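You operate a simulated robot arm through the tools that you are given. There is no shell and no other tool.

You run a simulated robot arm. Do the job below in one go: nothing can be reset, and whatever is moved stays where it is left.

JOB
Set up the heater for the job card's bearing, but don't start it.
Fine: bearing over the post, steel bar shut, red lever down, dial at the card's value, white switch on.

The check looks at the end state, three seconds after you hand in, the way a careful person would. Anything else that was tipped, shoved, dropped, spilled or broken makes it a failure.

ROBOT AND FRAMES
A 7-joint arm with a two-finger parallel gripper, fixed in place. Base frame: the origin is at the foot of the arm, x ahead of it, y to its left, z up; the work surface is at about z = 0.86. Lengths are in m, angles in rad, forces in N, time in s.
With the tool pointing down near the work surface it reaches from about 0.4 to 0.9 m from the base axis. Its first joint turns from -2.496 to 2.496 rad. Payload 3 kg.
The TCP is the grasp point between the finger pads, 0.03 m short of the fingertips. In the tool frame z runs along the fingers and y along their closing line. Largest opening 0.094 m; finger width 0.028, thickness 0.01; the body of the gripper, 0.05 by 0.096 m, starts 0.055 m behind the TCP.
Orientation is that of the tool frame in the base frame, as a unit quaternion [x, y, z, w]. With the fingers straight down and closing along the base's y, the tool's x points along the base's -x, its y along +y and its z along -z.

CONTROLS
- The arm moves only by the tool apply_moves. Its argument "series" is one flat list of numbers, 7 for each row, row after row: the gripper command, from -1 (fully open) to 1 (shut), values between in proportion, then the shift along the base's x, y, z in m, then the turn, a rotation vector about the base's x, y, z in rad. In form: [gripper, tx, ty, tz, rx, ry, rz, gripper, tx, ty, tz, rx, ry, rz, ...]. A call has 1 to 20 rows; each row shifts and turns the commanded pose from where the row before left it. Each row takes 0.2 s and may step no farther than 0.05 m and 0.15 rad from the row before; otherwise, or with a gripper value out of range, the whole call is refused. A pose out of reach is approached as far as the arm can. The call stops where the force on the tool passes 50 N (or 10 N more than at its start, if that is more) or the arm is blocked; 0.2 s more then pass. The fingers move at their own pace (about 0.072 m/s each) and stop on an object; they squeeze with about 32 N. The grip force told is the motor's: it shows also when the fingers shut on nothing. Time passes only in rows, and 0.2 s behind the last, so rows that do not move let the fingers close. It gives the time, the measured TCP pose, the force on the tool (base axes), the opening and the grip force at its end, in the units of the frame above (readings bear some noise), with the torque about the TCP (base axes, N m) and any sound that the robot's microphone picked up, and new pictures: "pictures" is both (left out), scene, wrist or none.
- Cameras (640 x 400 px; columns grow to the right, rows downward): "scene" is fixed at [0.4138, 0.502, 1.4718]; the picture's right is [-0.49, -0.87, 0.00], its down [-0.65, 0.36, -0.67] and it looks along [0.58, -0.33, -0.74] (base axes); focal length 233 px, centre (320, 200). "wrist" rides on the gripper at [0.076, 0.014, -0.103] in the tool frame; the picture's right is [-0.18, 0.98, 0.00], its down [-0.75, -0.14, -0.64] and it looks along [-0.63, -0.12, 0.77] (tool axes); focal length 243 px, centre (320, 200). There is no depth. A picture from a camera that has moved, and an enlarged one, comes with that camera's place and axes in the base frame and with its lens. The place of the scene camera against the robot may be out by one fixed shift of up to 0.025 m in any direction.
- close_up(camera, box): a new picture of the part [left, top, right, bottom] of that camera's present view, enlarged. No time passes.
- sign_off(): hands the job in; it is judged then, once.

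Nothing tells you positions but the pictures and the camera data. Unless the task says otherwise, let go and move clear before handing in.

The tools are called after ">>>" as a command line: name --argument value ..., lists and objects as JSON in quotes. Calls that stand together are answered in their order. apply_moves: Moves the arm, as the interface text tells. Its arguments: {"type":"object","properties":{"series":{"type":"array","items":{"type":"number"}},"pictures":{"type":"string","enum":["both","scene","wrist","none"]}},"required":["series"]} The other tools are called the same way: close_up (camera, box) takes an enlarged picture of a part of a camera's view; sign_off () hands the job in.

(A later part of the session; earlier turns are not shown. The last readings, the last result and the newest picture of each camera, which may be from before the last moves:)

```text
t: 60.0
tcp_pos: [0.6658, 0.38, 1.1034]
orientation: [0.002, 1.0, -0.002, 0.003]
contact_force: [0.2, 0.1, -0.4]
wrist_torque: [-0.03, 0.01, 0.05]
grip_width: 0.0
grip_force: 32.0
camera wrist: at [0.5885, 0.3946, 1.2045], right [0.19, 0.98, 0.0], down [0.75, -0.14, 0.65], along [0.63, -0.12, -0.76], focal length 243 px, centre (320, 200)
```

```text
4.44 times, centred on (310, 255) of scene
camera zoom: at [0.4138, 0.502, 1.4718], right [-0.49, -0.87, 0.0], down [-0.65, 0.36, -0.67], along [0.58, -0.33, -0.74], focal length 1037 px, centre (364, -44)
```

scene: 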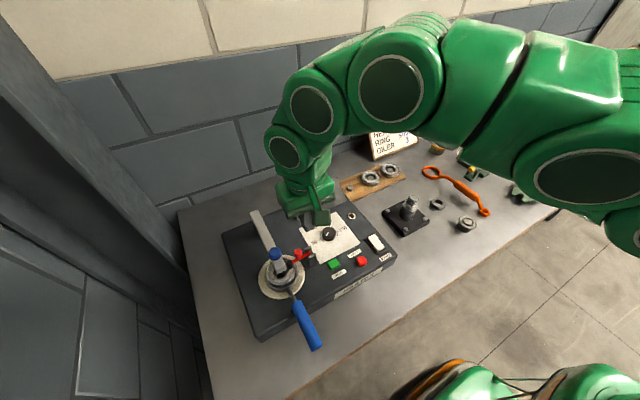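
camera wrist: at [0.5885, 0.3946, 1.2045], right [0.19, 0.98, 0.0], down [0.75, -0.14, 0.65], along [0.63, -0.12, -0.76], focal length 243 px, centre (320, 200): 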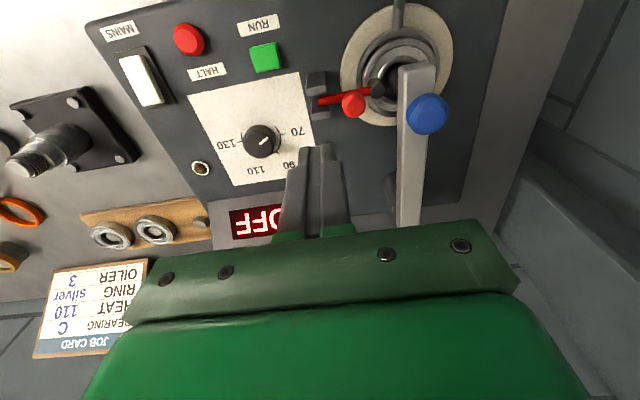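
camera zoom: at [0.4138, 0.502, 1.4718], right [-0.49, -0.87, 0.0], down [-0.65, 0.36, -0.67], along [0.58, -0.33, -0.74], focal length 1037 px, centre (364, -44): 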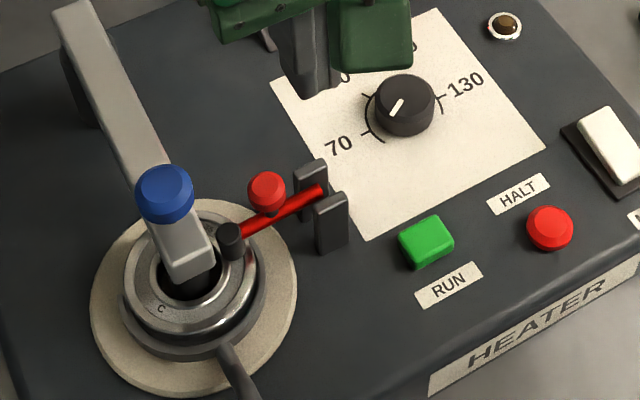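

The lever has dropped with its pad on the bearing and the red knob up. Next I'll look closely at the mains rocker and dial.

>>> close_up --camera "scene" --box '[350, 220, 410, 265]'

>>> close_up --camera "wrist" --box '[90, 20, 190, 120]'

>>> close_up --camera "wrist" --box '[200, 90, 330, 190]'

>>> close_up --camera "scene" --box '[295, 205, 365, 265]'

```text
8.89 times, centred on (380, 242) of scene
camera zoom: at [0.4138, 0.502, 1.4718], right [-0.49, -0.87, 0.0], down [-0.65, 0.36, -0.67], along [0.58, -0.33, -0.74], focal length 2075 px, centre (-213, -178)
```

zoom: 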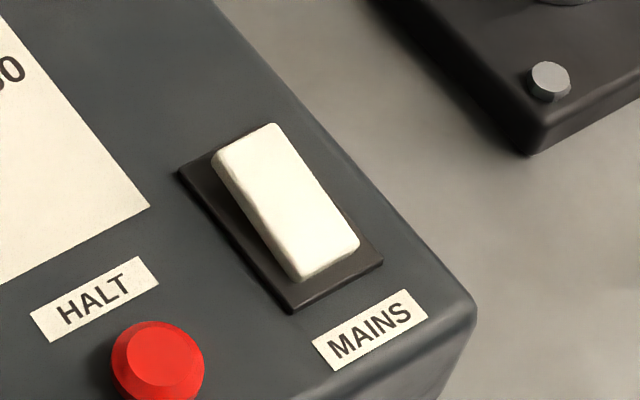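

```text
4.00 times, centred on (140, 70) of wrist
camera zoom: at [0.5885, 0.3946, 1.2045], right [0.19, 0.98, 0.0], down [0.75, -0.14, 0.65], along [0.63, -0.12, -0.76], focal length 970 px, centre (1040, 720)
```

zoom: 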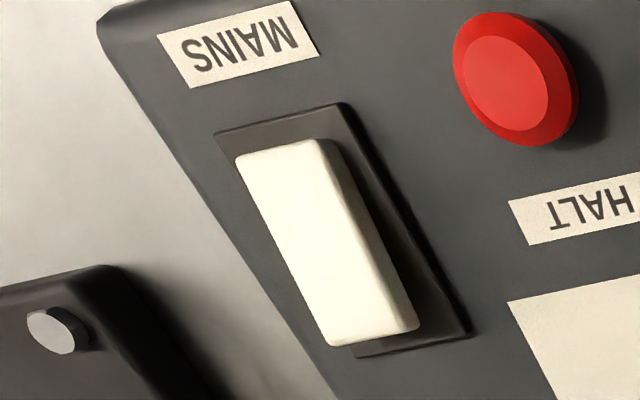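

```text
4.00 times, centred on (265, 140) of wrist
camera zoom: at [0.5885, 0.3946, 1.2045], right [0.19, 0.98, 0.0], down [0.75, -0.14, 0.65], along [0.63, -0.12, -0.76], focal length 970 px, centre (540, 440)
```

zoom: 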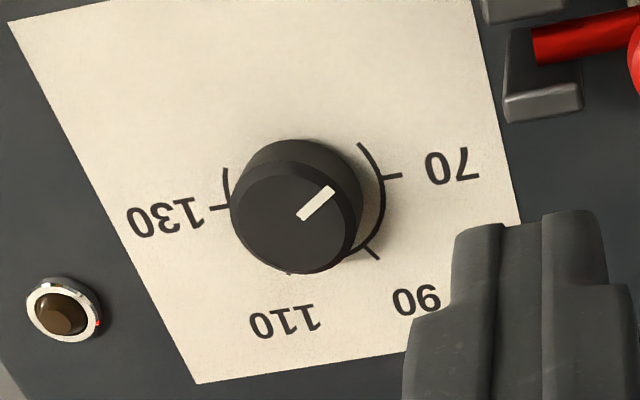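

```text
6.67 times, centred on (330, 235) of scene
camera zoom: at [0.4138, 0.502, 1.4718], right [-0.49, -0.87, 0.0], down [-0.65, 0.36, -0.67], along [0.58, -0.33, -0.74], focal length 1556 px, centre (253, -33)
```

zoom: 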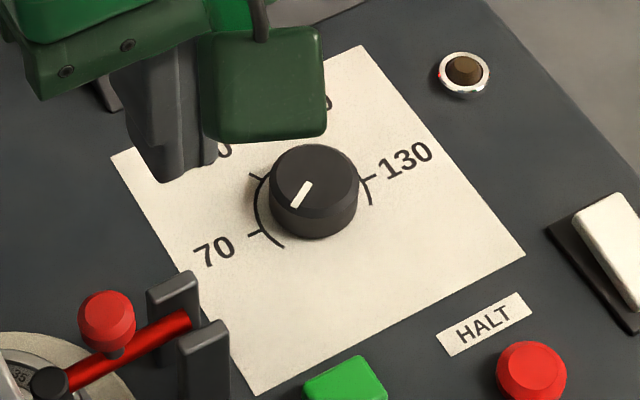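

The dial pointer is at its minimum (about 60) and needs roughly 150° clockwise to reach 110; the mains rocker is raised at its far (+x) end. I'll do the mains switch first, as the display may then show the set value — hovering over its far end now.

>>> apply_moves --series '[1, -0.006, -0.0475, 0, 0, 0, 0, 1, -0.006, -0.0475, 0, 0, 0, 0, 1, -0.006, -0.0475, 0, 0, 0, 0, 1, -0.006, -0.0475, 0, 0, 0, 0, 1, 0, 0, -0.05, 0, 0, 0, 1, 0, 0, -0.05, 0, 0, 0, 1, 0, 0, 0, 0, 0, 0]' --pictures "both"

>>> close_up --camera "wrist" --box '[240, 50, 400, 170]'

>>> close_up --camera "scene" --box '[240, 200, 410, 310]'

```text
t: 61.6
tcp_pos: [0.6433, 0.1896, 1.0019]
orientation: [0.001, 1.0, -0.001, 0.002]
contact_force: [0.6, 0.1, 0.4]
wrist_torque: [0.0, 0.02, 0.0]
grip_width: 0.0
grip_force: 31.4
camera wrist: at [0.567, 0.2041, 1.1028], right [0.19, 0.98, 0.0], down [0.75, -0.14, 0.65], along [0.63, -0.12, -0.76], focal length 243 px, centre (320, 200)
```

scene: 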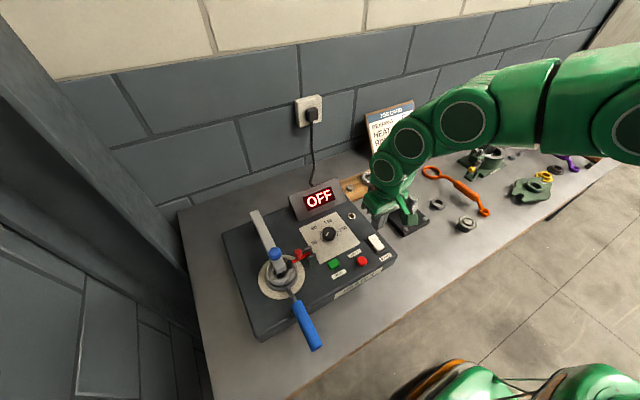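
wrist: 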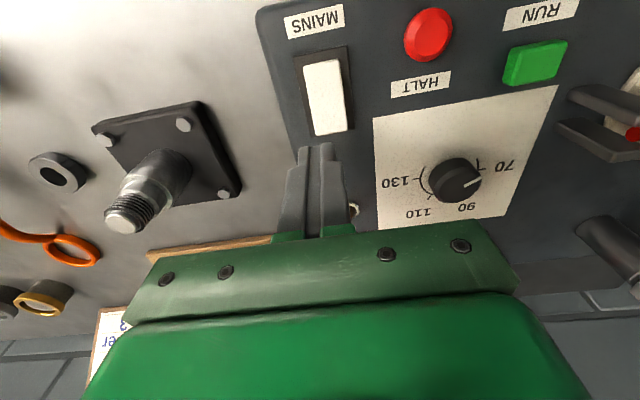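

```text
3.33 times, centred on (320, 110) of wrist
camera zoom: at [0.567, 0.2041, 1.1028], right [0.19, 0.98, 0.0], down [0.75, -0.14, 0.65], along [0.63, -0.12, -0.76], focal length 809 px, centre (320, 500)
```

zoom: 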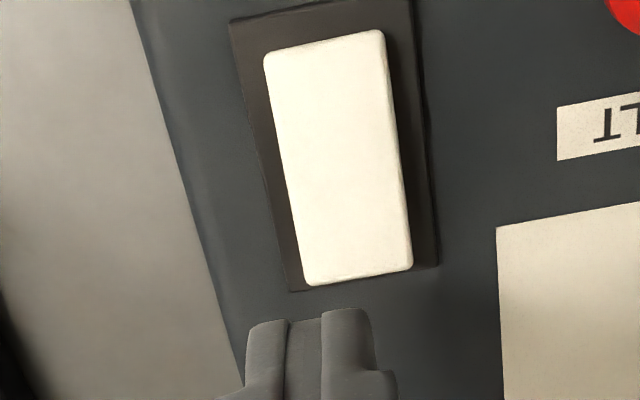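

```text
3.64 times, centred on (325, 255) of scene
camera zoom: at [0.4138, 0.502, 1.4718], right [-0.49, -0.87, 0.0], down [-0.65, 0.36, -0.67], along [0.58, -0.33, -0.74], focal length 849 px, centre (302, 0)
```

zoom: 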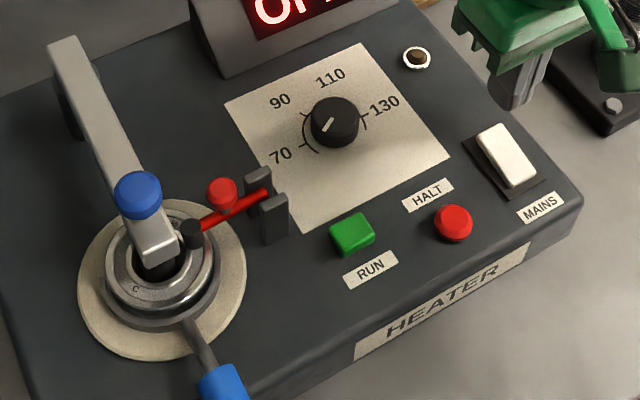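

Now better located: the rocker spans x≈0.60–0.65 at y≈0.198, far end raised. I'll align over the far end and descend to just above it, then press in small steps.

>>> apply_moves --series '[1, 0, 0.008, -0.015, 0, 0, 0, 1, 0, 0, -0.015, 0, 0, 0, 1, 0, 0, -0.012, 0, 0, 0, 1, 0, 0, 0, 0, 0, 0]' --pictures "both"

>>> close_up --camera "wrist" --box '[240, 50, 400, 190]'

>>> close_up --camera "scene" --box '[340, 210, 420, 270]'

```text
t: 62.5
tcp_pos: [0.643, 0.1998, 0.9645]
orientation: [0.002, 1.0, 0.0, 0.006]
contact_force: [0.1, -0.5, 6.5]
wrist_torque: [-0.02, 0.09, -0.09]
grip_width: 0.0002
grip_force: 32.3
stopped in row 4: the force on the tool passed its limit at 54 N (the readings are from after the stop); the commanded pose is now the measured one
camera wrist: at [0.5659, 0.2143, 1.0645], right [0.19, 0.98, 0.0], down [0.75, -0.14, 0.65], along [0.64, -0.12, -0.76], focal length 243 px, centre (320, 200)
```

scene: 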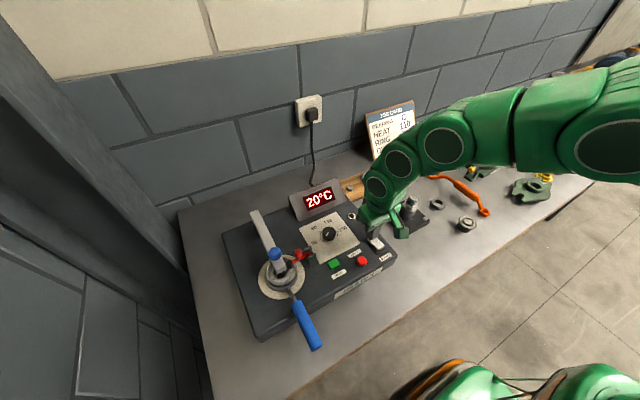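
wrist: 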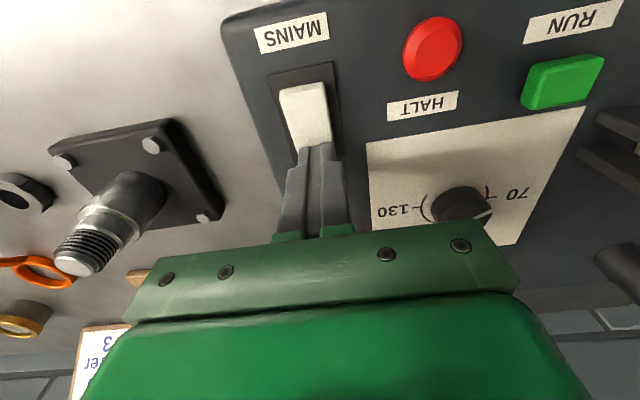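

```text
2.86 times, centred on (320, 120) of wrist
camera zoom: at [0.5659, 0.2143, 1.0645], right [0.19, 0.98, 0.0], down [0.75, -0.14, 0.65], along [0.64, -0.12, -0.76], focal length 693 px, centre (320, 429)
```

zoom: 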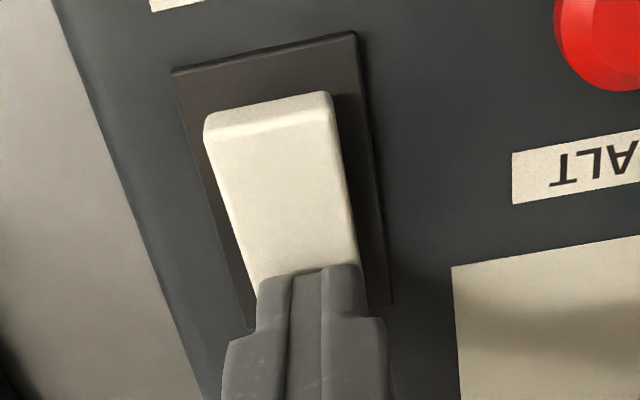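

```text
6.67 times, centred on (380, 240) of scene
camera zoom: at [0.4138, 0.502, 1.4718], right [-0.49, -0.87, 0.0], down [-0.65, 0.36, -0.67], along [0.58, -0.33, -0.74], focal length 1556 px, centre (-80, -67)
```

zoom: 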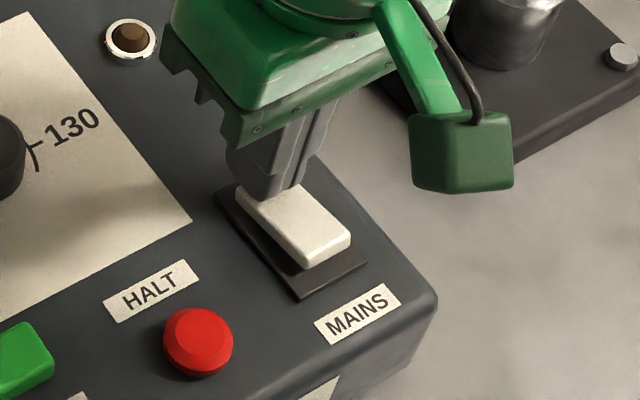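

The mains switched on: the display now reads 20°C and the rocker is flipped. I'll lift off and hover over the dial with fingers part-open to locate it precisely.

>>> apply_moves --series '[1, 0, 0, 0.015, 0, 0, 0, 1, 0, 0, 0.035, 0, 0, 0, 1, 0, 0, 0.035, 0, 0, 0, -0.3, 0.024, 0.031, 0, 0, 0, 0, -0.3, 0.024, 0.031, 0, 0, 0, 0, -0.3, 0.024, 0.031, 0, 0, 0, 0, -0.3, 0, 0, 0, 0, 0, 0]' --pictures "both"

>>> close_up --camera "wrist" --box '[240, 60, 400, 180]'

>>> close_up --camera "scene" --box '[290, 180, 410, 270]'

```text
t: 64.1
tcp_pos: [0.7148, 0.2929, 1.0466]
orientation: [0.001, 1.0, 0.0, 0.005]
contact_force: [0.9, 0.9, -0.3]
wrist_torque: [-0.02, 0.02, 0.02]
grip_width: 0.0608
grip_force: 0.1
camera wrist: at [0.6367, 0.307, 1.1469], right [0.19, 0.98, 0.0], down [0.75, -0.14, 0.65], along [0.64, -0.12, -0.76], focal length 243 px, centre (320, 200)
```

scene: 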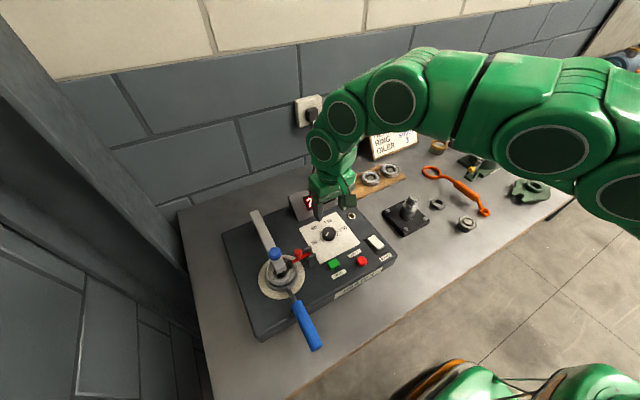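
wrist: 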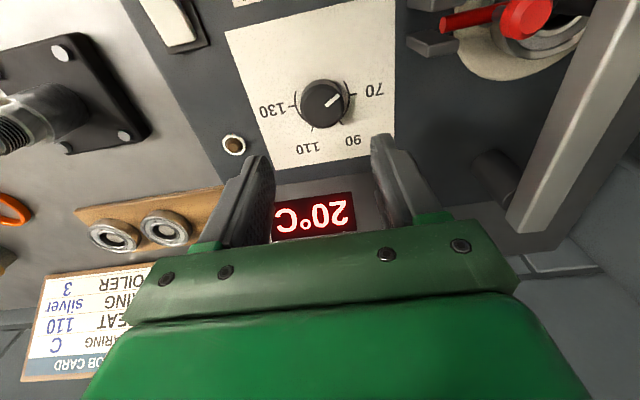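

```text
3.33 times, centred on (320, 120) of wrist
camera zoom: at [0.6367, 0.307, 1.1469], right [0.19, 0.98, 0.0], down [0.75, -0.14, 0.65], along [0.64, -0.12, -0.76], focal length 809 px, centre (320, 467)
```

zoom: 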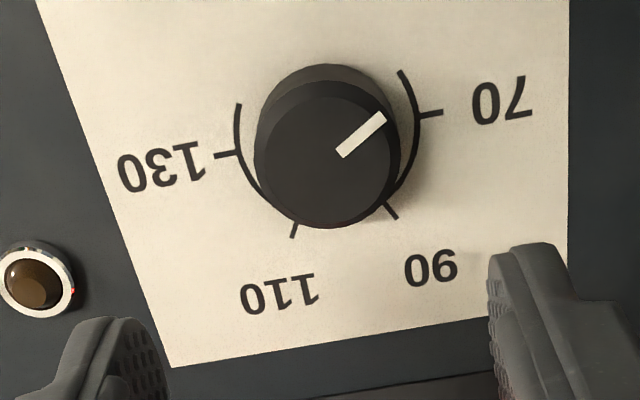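

```text
4.44 times, centred on (350, 225) of scene
camera zoom: at [0.4138, 0.502, 1.4718], right [-0.49, -0.87, 0.0], down [-0.65, 0.36, -0.67], along [0.58, -0.33, -0.74], focal length 1037 px, centre (187, 89)
```

zoom: 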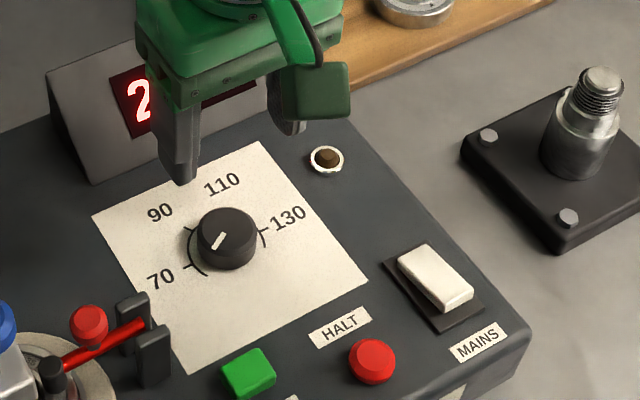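

All dial ticks are readable: centre (0.7125, 0.2946), 110 at −30° and the pointer at about 120° (minimum), so I need −150°. I'll yaw the tool +38°, descend around the knob, and do it in two grips.

>>> apply_moves --series '[-0.3, -0.0023, 0.0017, 0, 0, 0.01, 0.132, -0.3, 0, 0, 0, 0, 0, 0.132, -0.3, 0, 0, 0, 0, 0, 0.132, -0.3, 0, 0, -0.02, 0, 0, 0.132, -0.3, 0, 0, -0.02, 0, 0, 0.132, -0.3, 0, 0, -0.02, 0, 0, 0, -0.3, 0, 0, -0.015, 0, 0, 0, -0.3, 0, 0, 0, 0, 0, 0]' --pictures "both"

>>> close_up --camera "wrist" --box '[240, 60, 400, 180]'

```text
t: 65.9
tcp_pos: [0.7134, 0.2939, 0.973]
orientation: [-0.322, 0.947, 0.0, 0.0]
contact_force: [0.2, -0.4, 0.1]
wrist_torque: [0.05, 0.01, 0.0]
grip_width: 0.061
grip_force: 0.1
camera wrist: at [0.6433, 0.2596, 1.0741], right [-0.45, 0.89, 0.0], down [0.68, 0.35, 0.64], along [0.57, 0.29, -0.77], focal length 243 px, centre (320, 200)
```

scene: 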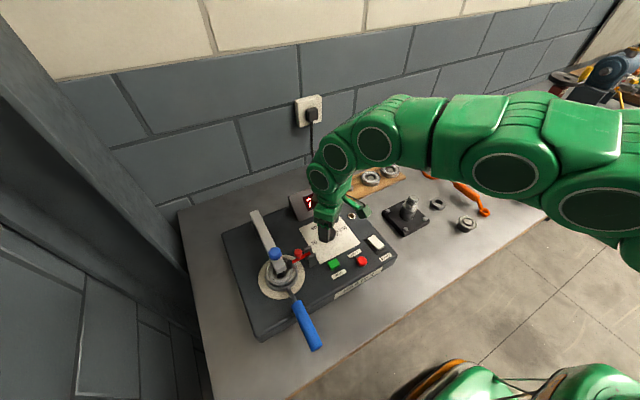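
wrist: 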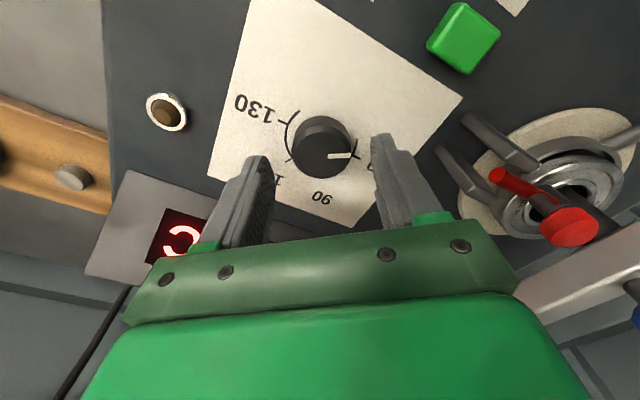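

```text
3.33 times, centred on (320, 120) of wrist
camera zoom: at [0.6433, 0.2596, 1.0741], right [-0.45, 0.89, 0.0], down [0.68, 0.35, 0.64], along [0.57, 0.29, -0.77], focal length 809 px, centre (320, 467)
```

zoom: 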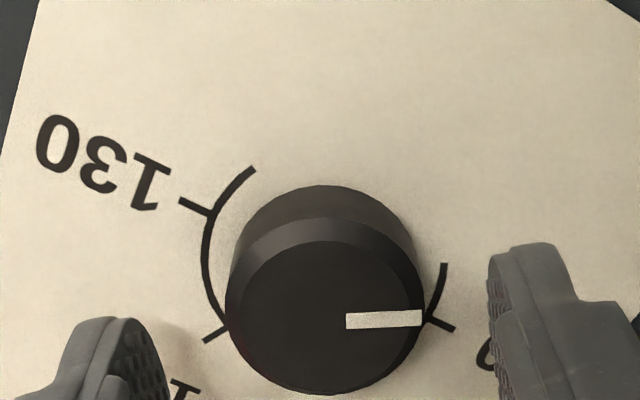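

The knob is centred within about 1 mm, with its top at z≈0.936. I'll lower 20 mm around it and close the grip.

>>> apply_moves --series '[-0.3, -0.0005, 0.0005, -0.012, 0, 0, 0, -0.3, 0, 0, -0.008, 0, 0, 0, 1, 0, 0, 0, 0, 0, 0, 1, 0, 0, 0, 0, 0, 0, 1, 0, 0, 0, 0, 0, 0]' --pictures "both"

>>> close_up --camera "wrist" --box '[240, 80, 400, 200]'

```text
t: 67.1
tcp_pos: [0.7127, 0.2967, 0.953]
orientation: [-0.323, 0.947, 0.001, 0.0]
contact_force: [-5.8, 10.1, -0.6]
wrist_torque: [0.23, 0.06, 0.02]
grip_width: 0.0375
grip_force: 45.0
camera wrist: at [0.6428, 0.2606, 1.054], right [-0.45, 0.89, 0.0], down [0.68, 0.35, 0.64], along [0.57, 0.29, -0.77], focal length 243 px, centre (320, 200)
```

scene: 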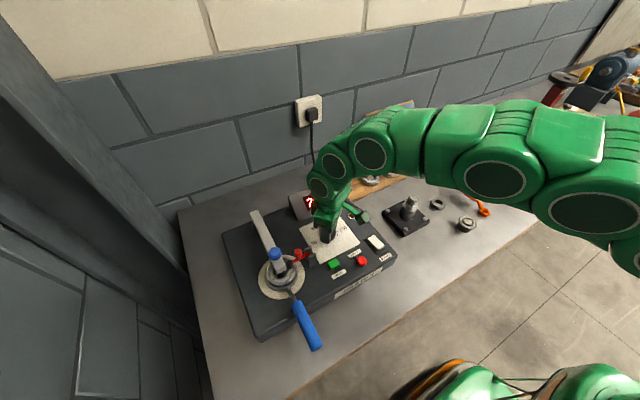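
wrist: 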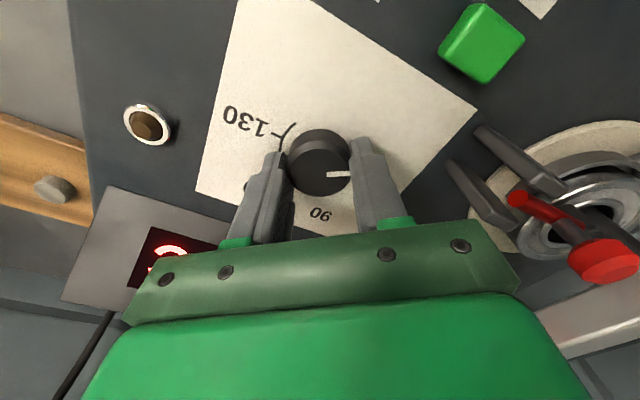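

```text
3.33 times, centred on (320, 140) of wrist
camera zoom: at [0.6428, 0.2606, 1.054], right [-0.45, 0.89, 0.0], down [0.68, 0.35, 0.64], along [0.57, 0.29, -0.77], focal length 809 px, centre (320, 400)
```

zoom: 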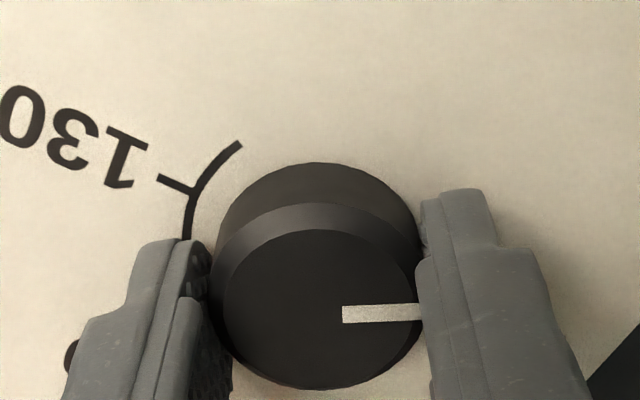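

The dial is gripped with the pointer at 120°. Turning it clockwise 75° now.

>>> apply_moves --series '[1, 0, 0, 0, 0, 0, -0.132, 1, 0, 0, 0, 0, 0, -0.132, 1, 0, 0, 0, 0, 0, -0.132, 1, 0, 0, 0, 0, 0, -0.132, 1, 0, 0, 0, 0, 0, -0.132, 1, 0, 0, 0, 0, 0, -0.132, 1, 0, 0, 0, 0, 0, -0.132, 1, 0, 0, 0, 0, 0, -0.132, 1, 0, 0, 0, 0, 0, -0.132, 1, 0, 0, 0, 0, 0, -0.132, 1, 0, 0, 0, 0, 0, 0]' --pictures "both"

>>> close_up --camera "wrist" --box '[240, 80, 400, 200]'

>>> close_up --camera "scene" --box '[290, 180, 410, 270]'

```text
t: 69.5
tcp_pos: [0.712, 0.2938, 0.9525]
orientation: [0.326, 0.945, -0.002, 0.0]
contact_force: [4.7, -1.6, -39.7]
wrist_torque: [0.1, -0.29, -0.04]
grip_width: 0.0373
grip_force: 45.5
camera wrist: at [0.6611, 0.3526, 1.0543], right [0.75, 0.66, 0.0], down [0.51, -0.57, 0.64], along [0.42, -0.48, -0.77], focal length 243 px, centre (320, 200)
```

scene: 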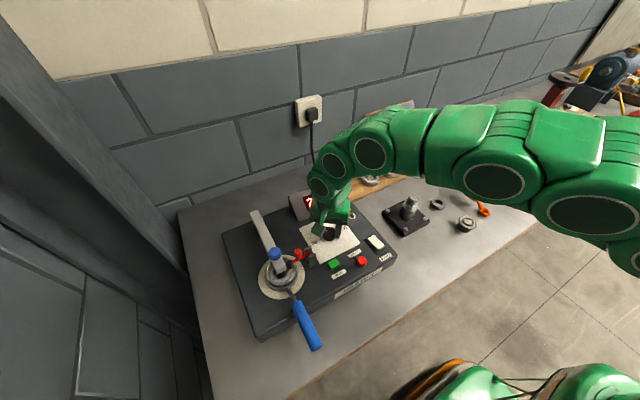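
wrist: 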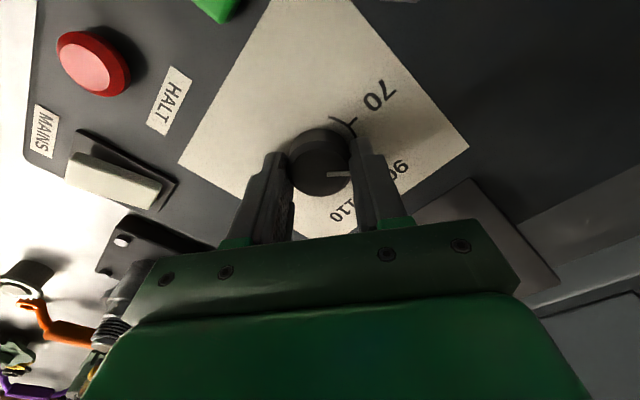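

```text
3.33 times, centred on (320, 140) of wrist
camera zoom: at [0.6611, 0.3526, 1.0543], right [0.75, 0.66, 0.0], down [0.51, -0.57, 0.64], along [0.42, -0.48, -0.77], focal length 809 px, centre (320, 400)
```

zoom: 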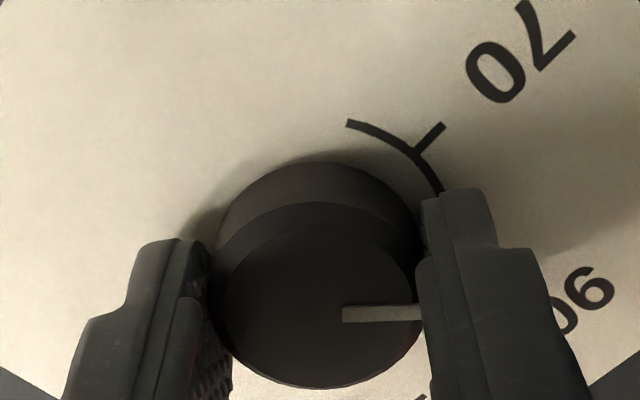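

```text
4.44 times, centred on (350, 225) of scene
camera zoom: at [0.4138, 0.502, 1.4718], right [-0.49, -0.87, 0.0], down [-0.65, 0.36, -0.67], along [0.58, -0.33, -0.74], focal length 1037 px, centre (187, 89)
```

zoom: 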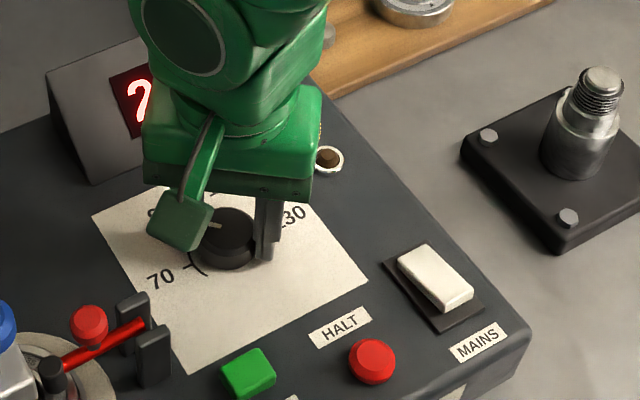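

The knob turned with the grip (pointer ≈45°). A 40 N vertical pull has built up, so I'll release, raise a little, and yaw back for a second grip.

>>> apply_moves --series '[1, 0, 0, -0.0008, 0, 0, 0, -0.3, 0, 0, 0, 0, 0, 0, -0.3, 0, 0, 0, 0, 0, 0, -0.3, 0, 0, 0.025, 0, 0, 0, -0.3, 0, 0, 0.015, 0, 0, 0, -0.3, 0, 0, 0, 0, 0, 0]' --pictures "wrist"

>>> close_up --camera "wrist" --box '[240, 40, 400, 180]'

```text
t: 70.9
tcp_pos: [0.7122, 0.2969, 0.9929]
orientation: [0.326, 0.945, 0.0, 0.0]
contact_force: [0.0, 0.3, -0.8]
wrist_torque: [0.0, 0.03, -0.01]
grip_width: 0.0611
grip_force: 0.0
camera wrist: at [0.6602, 0.3544, 1.0939], right [0.75, 0.66, 0.0], down [0.51, -0.57, 0.64], along [0.43, -0.48, -0.77], focal length 243 px, centre (320, 200)
```

wrist: 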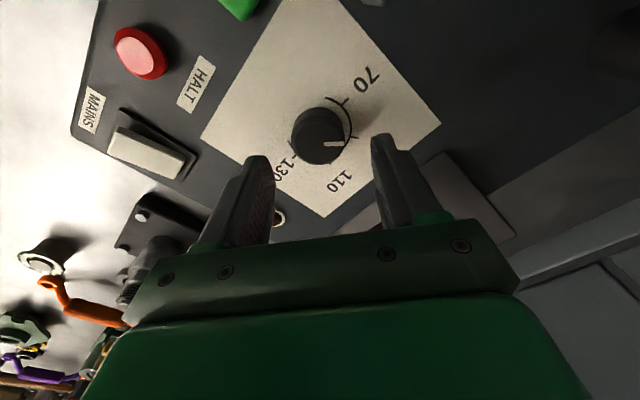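

```text
2.86 times, centred on (320, 110) of wrist
camera zoom: at [0.6602, 0.3544, 1.0939], right [0.75, 0.66, 0.0], down [0.51, -0.57, 0.64], along [0.43, -0.48, -0.77], focal length 693 px, centre (320, 457)
```

zoom: 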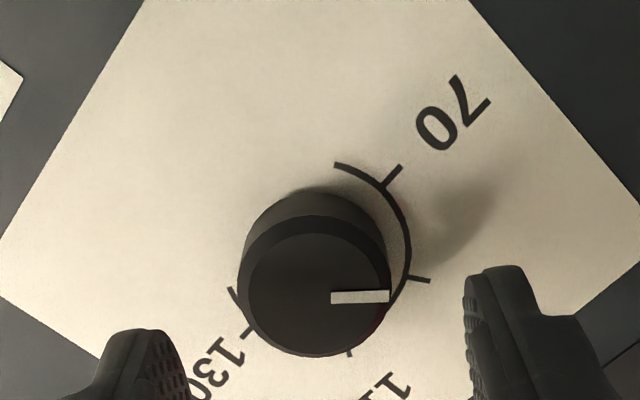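

The pointer reads about 85 now; about −73° more is needed. I'll yaw back +75°, descend and grip again.

>>> apply_moves --series '[-0.3, 0, 0, 0, 0, 0, 0.132, -0.3, 0, 0, 0, 0, 0, 0.132, -0.3, 0, 0, 0, 0, 0, 0.132, -0.3, 0, 0, 0, 0, 0, 0.132, -0.3, 0, 0, 0, 0, 0, 0.132, -0.3, 0, 0, 0, 0, 0, 0.132, -0.3, 0, 0, 0, 0, 0, 0.132, -0.3, 0, 0, 0, 0, 0, 0.132, -0.3, 0, 0, 0, 0, 0, 0.132, -0.3, 0, 0, 0, 0, 0, 0.132, -0.3, 0, 0, 0, 0, 0, 0]' --pictures "wrist"

>>> close_up --camera "wrist" --box '[240, 40, 400, 180]'

```text
t: 73.3
tcp_pos: [0.711, 0.2939, 0.9948]
orientation: [-0.323, 0.946, 0.0, 0.0]
contact_force: [-0.3, 0.1, -0.1]
wrist_torque: [0.0, 0.03, -0.02]
grip_width: 0.061
grip_force: 0.1
camera wrist: at [0.6426, 0.2588, 1.0948], right [-0.46, 0.89, 0.0], down [0.68, 0.35, 0.64], along [0.57, 0.29, -0.77], focal length 243 px, centre (320, 200)
```

wrist: 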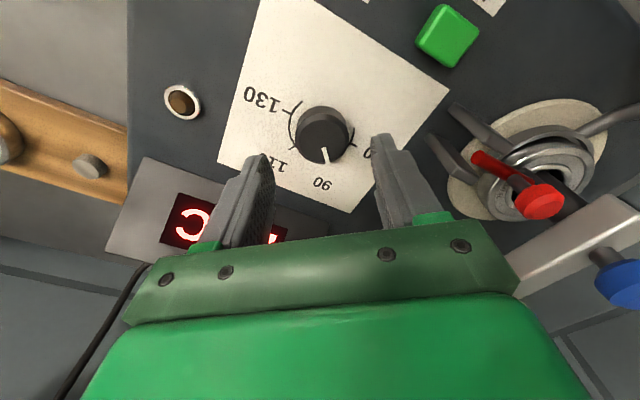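

```text
2.86 times, centred on (320, 110) of wrist
camera zoom: at [0.6426, 0.2588, 1.0948], right [-0.46, 0.89, 0.0], down [0.68, 0.35, 0.64], along [0.57, 0.29, -0.77], focal length 693 px, centre (320, 457)
```

zoom: 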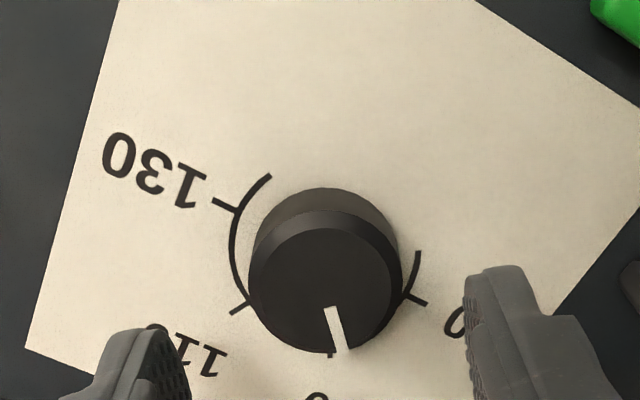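

The pointer sits just before 90, as expected. Descending and gripping again.

>>> apply_moves --series '[-0.3, 0.0005, 0, -0.02, 0, 0, 0, -0.3, 0, 0, -0.013, 0, 0, 0, -0.3, 0, 0, -0.0075, 0, 0, 0, 1, 0, 0, 0, 0, 0, 0, 1, 0, 0, 0, 0, 0, 0, 1, 0, 0, 0, 0, 0, 0]' --pictures "wrist"

>>> close_up --camera "wrist" --box '[240, 80, 400, 200]'

```text
t: 74.7
tcp_pos: [0.7124, 0.2955, 0.9529]
orientation: [-0.323, 0.946, 0.001, -0.001]
contact_force: [-20.9, 27.9, -1.0]
wrist_torque: [0.68, 0.6, -0.02]
grip_width: 0.0375
grip_force: 45.2
camera wrist: at [0.6424, 0.2599, 1.0544], right [-0.46, 0.89, 0.0], down [0.68, 0.35, 0.64], along [0.57, 0.29, -0.77], focal length 243 px, centre (320, 200)
```

wrist: 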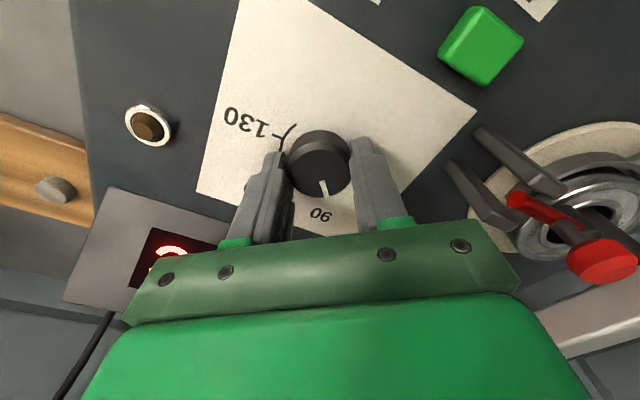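

```text
3.33 times, centred on (320, 140) of wrist
camera zoom: at [0.6424, 0.2599, 1.0544], right [-0.46, 0.89, 0.0], down [0.68, 0.35, 0.64], along [0.57, 0.29, -0.77], focal length 809 px, centre (320, 400)
```

zoom: 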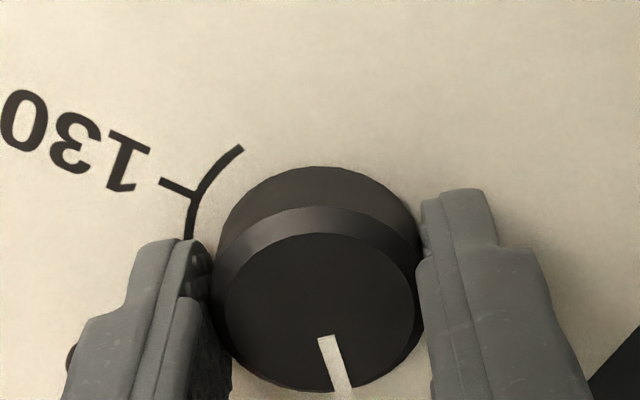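

Gripped, though about 1 mm off-centre (35 N sideways). I'll correct that and turn half the remaining angle.

>>> apply_moves --series '[1, -0.0006, 0.0008, 0, 0, 0, 0, 1, 0, 0, 0, 0, 0, -0.1283, 1, 0, 0, 0, 0, 0, -0.1283, 1, 0, 0, -0.0002, 0, 0, -0.1283, 1, 0, 0, 0, 0, 0, -0.1283, 1, 0, 0, -0.0002, 0, 0, -0.1283, 1, 0, 0, 0, 0, 0, 0]' --pictures "none"

```text
t: 76.3
tcp_pos: [0.7124, 0.2955, 0.9538]
orientation: [-0.006, 1.0, -0.001, 0.001]
contact_force: [-21.7, -3.5, 28.3]
wrist_torque: [-0.24, 0.5, 0.03]
grip_width: 0.0374
grip_force: 45.4
```

Halfway. I'll relieve the small side forces and turn the rest.

>>> apply_moves --series '[1, -0.0005, 0, 0.0007, 0, 0, -0.1283, 1, 0, 0, 0, 0, 0, -0.1283, 1, 0, 0, 0, 0, 0, -0.1283, 1, 0, 0, 0, 0, 0, -0.1283, 1, 0, 0, 0, 0, 0, -0.1283, 1, 0, 0, 0, 0, 0, 0]' --pictures "both"

>>> close_up --camera "wrist" --box '[240, 80, 400, 200]'

>>> close_up --camera "scene" --box '[290, 180, 410, 270]'

```text
t: 77.7
tcp_pos: [0.7119, 0.2959, 0.9527]
orientation: [0.31, 0.951, -0.001, 0.001]
contact_force: [1.7, -38.8, 16.9]
wrist_torque: [-1.39, -0.51, 0.02]
grip_width: 0.0374
grip_force: 45.1
camera wrist: at [0.6585, 0.3509, 1.0539], right [0.73, 0.69, 0.0], down [0.53, -0.56, 0.64], along [0.44, -0.47, -0.77], focal length 243 px, centre (320, 200)
```

scene: 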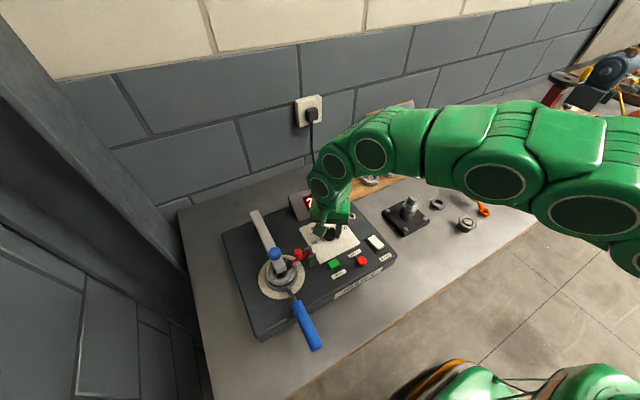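
wrist: 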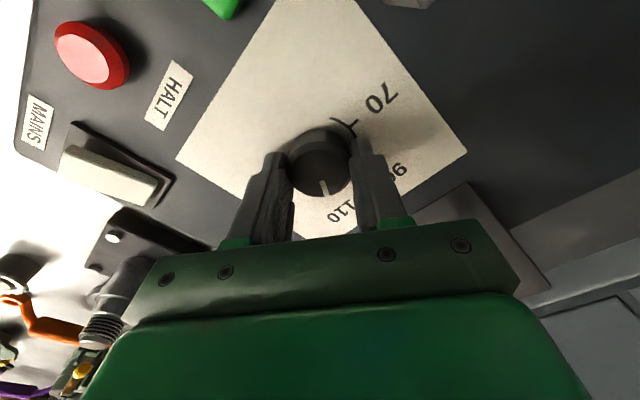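

```text
3.33 times, centred on (320, 140) of wrist
camera zoom: at [0.6585, 0.3509, 1.0539], right [0.73, 0.69, 0.0], down [0.53, -0.56, 0.64], along [0.44, -0.47, -0.77], focal length 809 px, centre (320, 400)
```

zoom: 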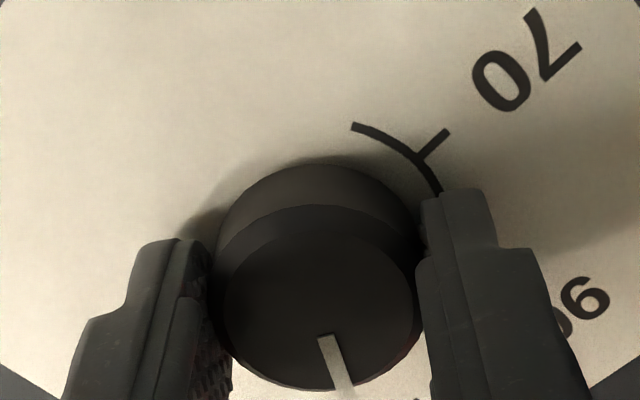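

```text
4.44 times, centred on (350, 225) of scene
camera zoom: at [0.4138, 0.502, 1.4718], right [-0.49, -0.87, 0.0], down [-0.65, 0.36, -0.67], along [0.58, -0.33, -0.74], focal length 1037 px, centre (187, 89)
```

zoom: 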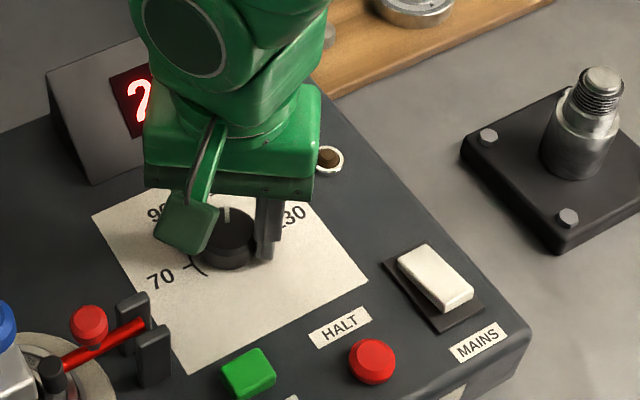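

The pointer should now be near 110. I'll relieve the side force, release, lift and return to zero yaw to read it accurately.

>>> apply_moves --series '[1, 0, -0.0008, 0.0003, 0, 0, 0, -0.3, 0, 0, 0, 0, 0, 0, -0.3, 0, 0, 0, 0, 0, 0, -0.3, 0, 0, 0.025, 0, 0, 0, -0.3, 0, 0, 0.035, 0, 0, 0.126, -0.3, 0, 0, 0.035, 0, 0, 0.126, -0.3, 0, 0, 0, 0, 0, 0.126, -0.3, 0, 0, 0, 0, 0, 0.126, -0.3, 0, 0, 0, 0, 0, 0.126, -0.3, 0, 0, 0, 0, 0, 0]' --pictures "both"

>>> close_up --camera "wrist" --box '[240, 60, 400, 180]'

>>> close_up --camera "scene" --box '[290, 180, 410, 270]'

```text
t: 79.9
tcp_pos: [0.7106, 0.2958, 1.048]
orientation: [-0.003, 1.0, 0.0, -0.001]
contact_force: [0.0, 0.4, 0.4]
wrist_torque: [0.03, 0.0, 0.0]
grip_width: 0.0612
grip_force: 0.0
camera wrist: at [0.6348, 0.3096, 1.1494], right [0.18, 0.98, 0.0], down [0.75, -0.14, 0.64], along [0.63, -0.12, -0.77], focal length 243 px, centre (320, 200)
```

scene: 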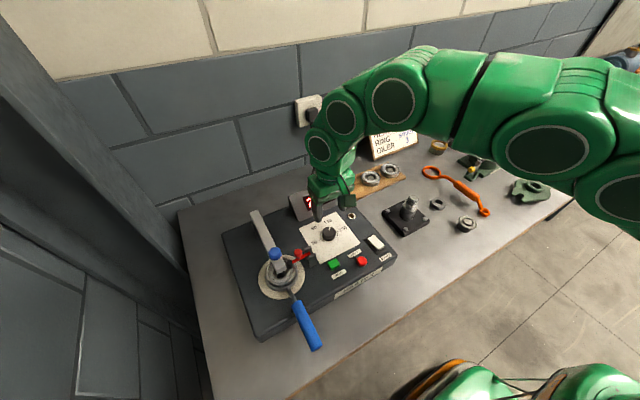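
wrist: 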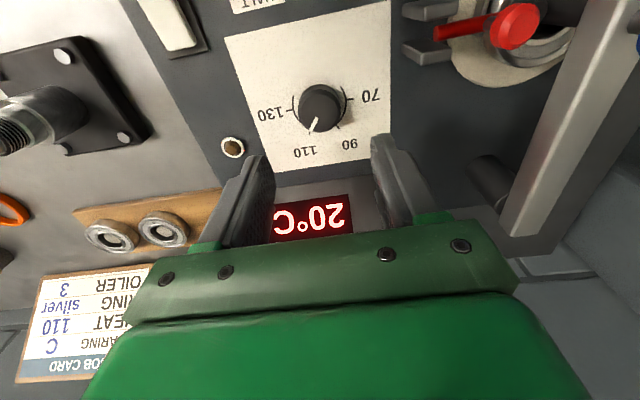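

```text
3.33 times, centred on (320, 120) of wrist
camera zoom: at [0.6348, 0.3096, 1.1494], right [0.18, 0.98, 0.0], down [0.75, -0.14, 0.64], along [0.63, -0.12, -0.77], focal length 809 px, centre (320, 467)
```

zoom: 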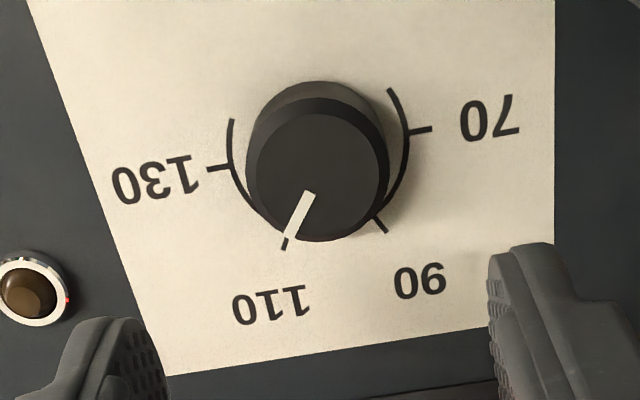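

```text
4.44 times, centred on (350, 225) of scene
camera zoom: at [0.4138, 0.502, 1.4718], right [-0.49, -0.87, 0.0], down [-0.65, 0.36, -0.67], along [0.58, -0.33, -0.74], focal length 1037 px, centre (187, 89)
```

zoom: 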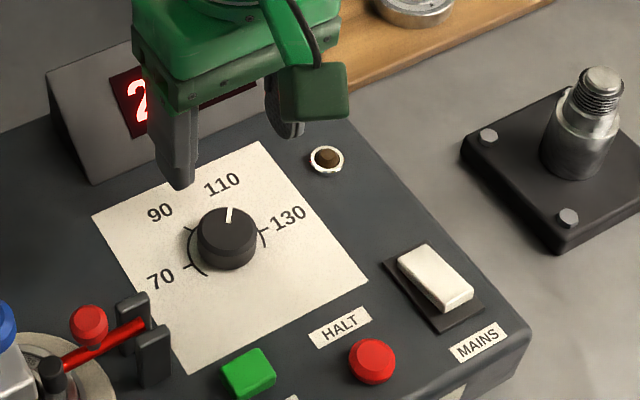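

The pointer reads essentially 110. I'll take a near-vertical view of the dial to remove parallax and check the exact angle.

>>> apply_moves --series '[-0.3, 0.026, -0.007, 0.01, 0, 0, 0, -0.3, 0.026, -0.007, 0.01, 0, 0, 0, -0.3, 0, 0, 0, 0, 0, 0]' --pictures "wrist"

>>> close_up --camera "wrist" --box '[270, 0, 370, 80]'

```text
t: 80.7
tcp_pos: [0.7646, 0.2815, 1.0695]
orientation: [-0.002, 1.0, 0.0, 0.0]
contact_force: [0.6, -0.2, -0.8]
wrist_torque: [0.03, -0.02, -0.03]
grip_width: 0.0611
grip_force: 0.0
camera wrist: at [0.688, 0.2956, 1.1711], right [0.18, 0.98, 0.0], down [0.75, -0.14, 0.64], along [0.63, -0.12, -0.77], focal length 243 px, centre (320, 200)
```

wrist: 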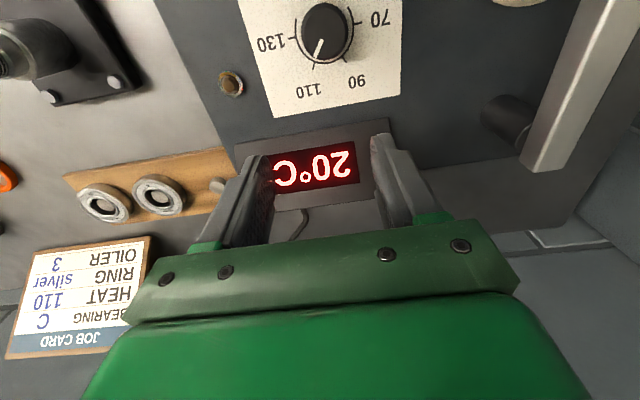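

```text
5.00 times, centred on (320, 40) of wrist
camera zoom: at [0.688, 0.2956, 1.1711], right [0.18, 0.98, 0.0], down [0.75, -0.14, 0.64], along [0.63, -0.12, -0.77], focal length 1213 px, centre (320, 1000)
```

zoom: 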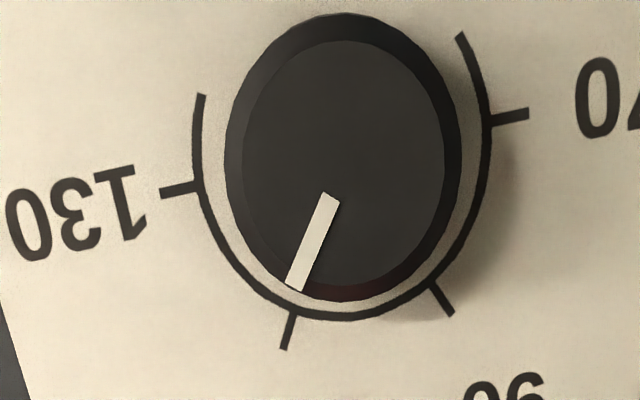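

In the near-vertical view the pointer is at −35.4° while the 110 tick is at −29.5°, so it reads about 112. I'll re-grip at zero yaw and turn it back by 0.1 rad.

>>> apply_moves --series '[-0.3, -0.0264, 0.0069, 0, 0, 0, 0, -0.3, -0.0264, 0.0069, 0, 0, 0, 0, -0.3, 0, 0, -0.04, 0, 0, 0, -0.3, 0, 0, -0.04, 0, 0, 0, -0.3, 0, 0, 0, 0, 0, 0]' --pictures "wrist"

>>> close_up --camera "wrist" --box '[240, 60, 400, 180]'

```text
t: 81.9
tcp_pos: [0.7106, 0.2961, 0.9844]
orientation: [-0.001, 1.0, 0.0, 0.0]
contact_force: [-0.2, 0.1, -0.3]
wrist_torque: [0.0, 0.02, 0.02]
grip_width: 0.0612
grip_force: 0.1
camera wrist: at [0.6347, 0.3092, 1.086], right [0.18, 0.98, 0.0], down [0.75, -0.14, 0.64], along [0.63, -0.12, -0.77], focal length 243 px, centre (320, 200)
```

wrist: 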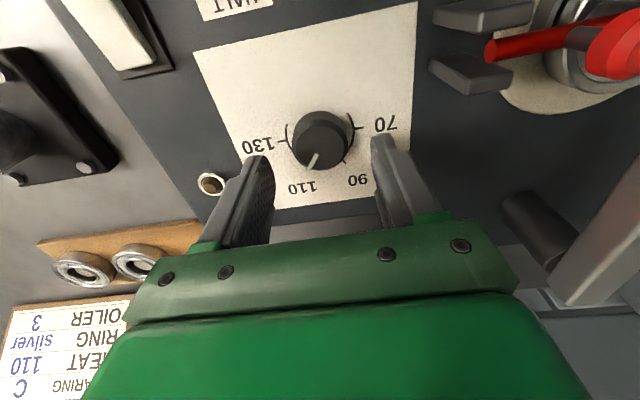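

```text
3.33 times, centred on (320, 120) of wrist
camera zoom: at [0.6347, 0.3092, 1.086], right [0.18, 0.98, 0.0], down [0.75, -0.14, 0.64], along [0.63, -0.12, -0.77], focal length 809 px, centre (320, 467)
```

zoom: 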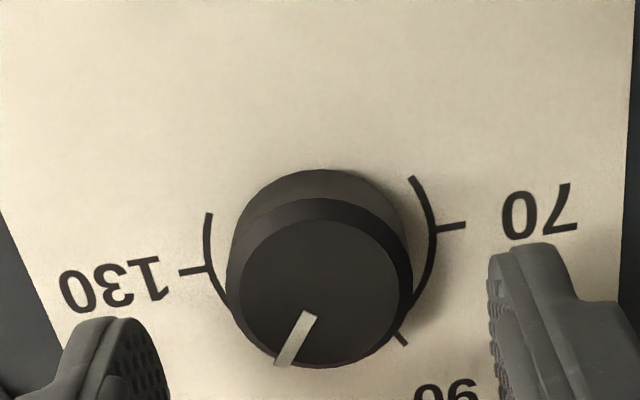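

Well centred. Descending, gripping, and turning back +0.1 rad.

>>> apply_moves --series '[-0.3, 0, 0, -0.018, 0, 0, 0, -0.3, 0, 0, -0.0135, 0, 0, 0, 1, 0, 0, 0, 0, 0, 0, 1, 0, 0, 0, 0, 0, 0, 1, 0, 0, 0, 0, 0, 0, 1, 0, 0, 0, 0, 0, 0.052, 1, 0, 0, 0, 0, 0, 0.05, 1, 0, 0, 0, 0, 0, 0]' --pictures "none"

```text
t: 83.7
tcp_pos: [0.7096, 0.2965, 0.9566]
orientation: [-0.053, 0.999, 0.0, 0.001]
contact_force: [16.2, 9.1, -7.2]
wrist_torque: [0.7, -1.0, 0.01]
grip_width: 0.0372
grip_force: 45.1
```

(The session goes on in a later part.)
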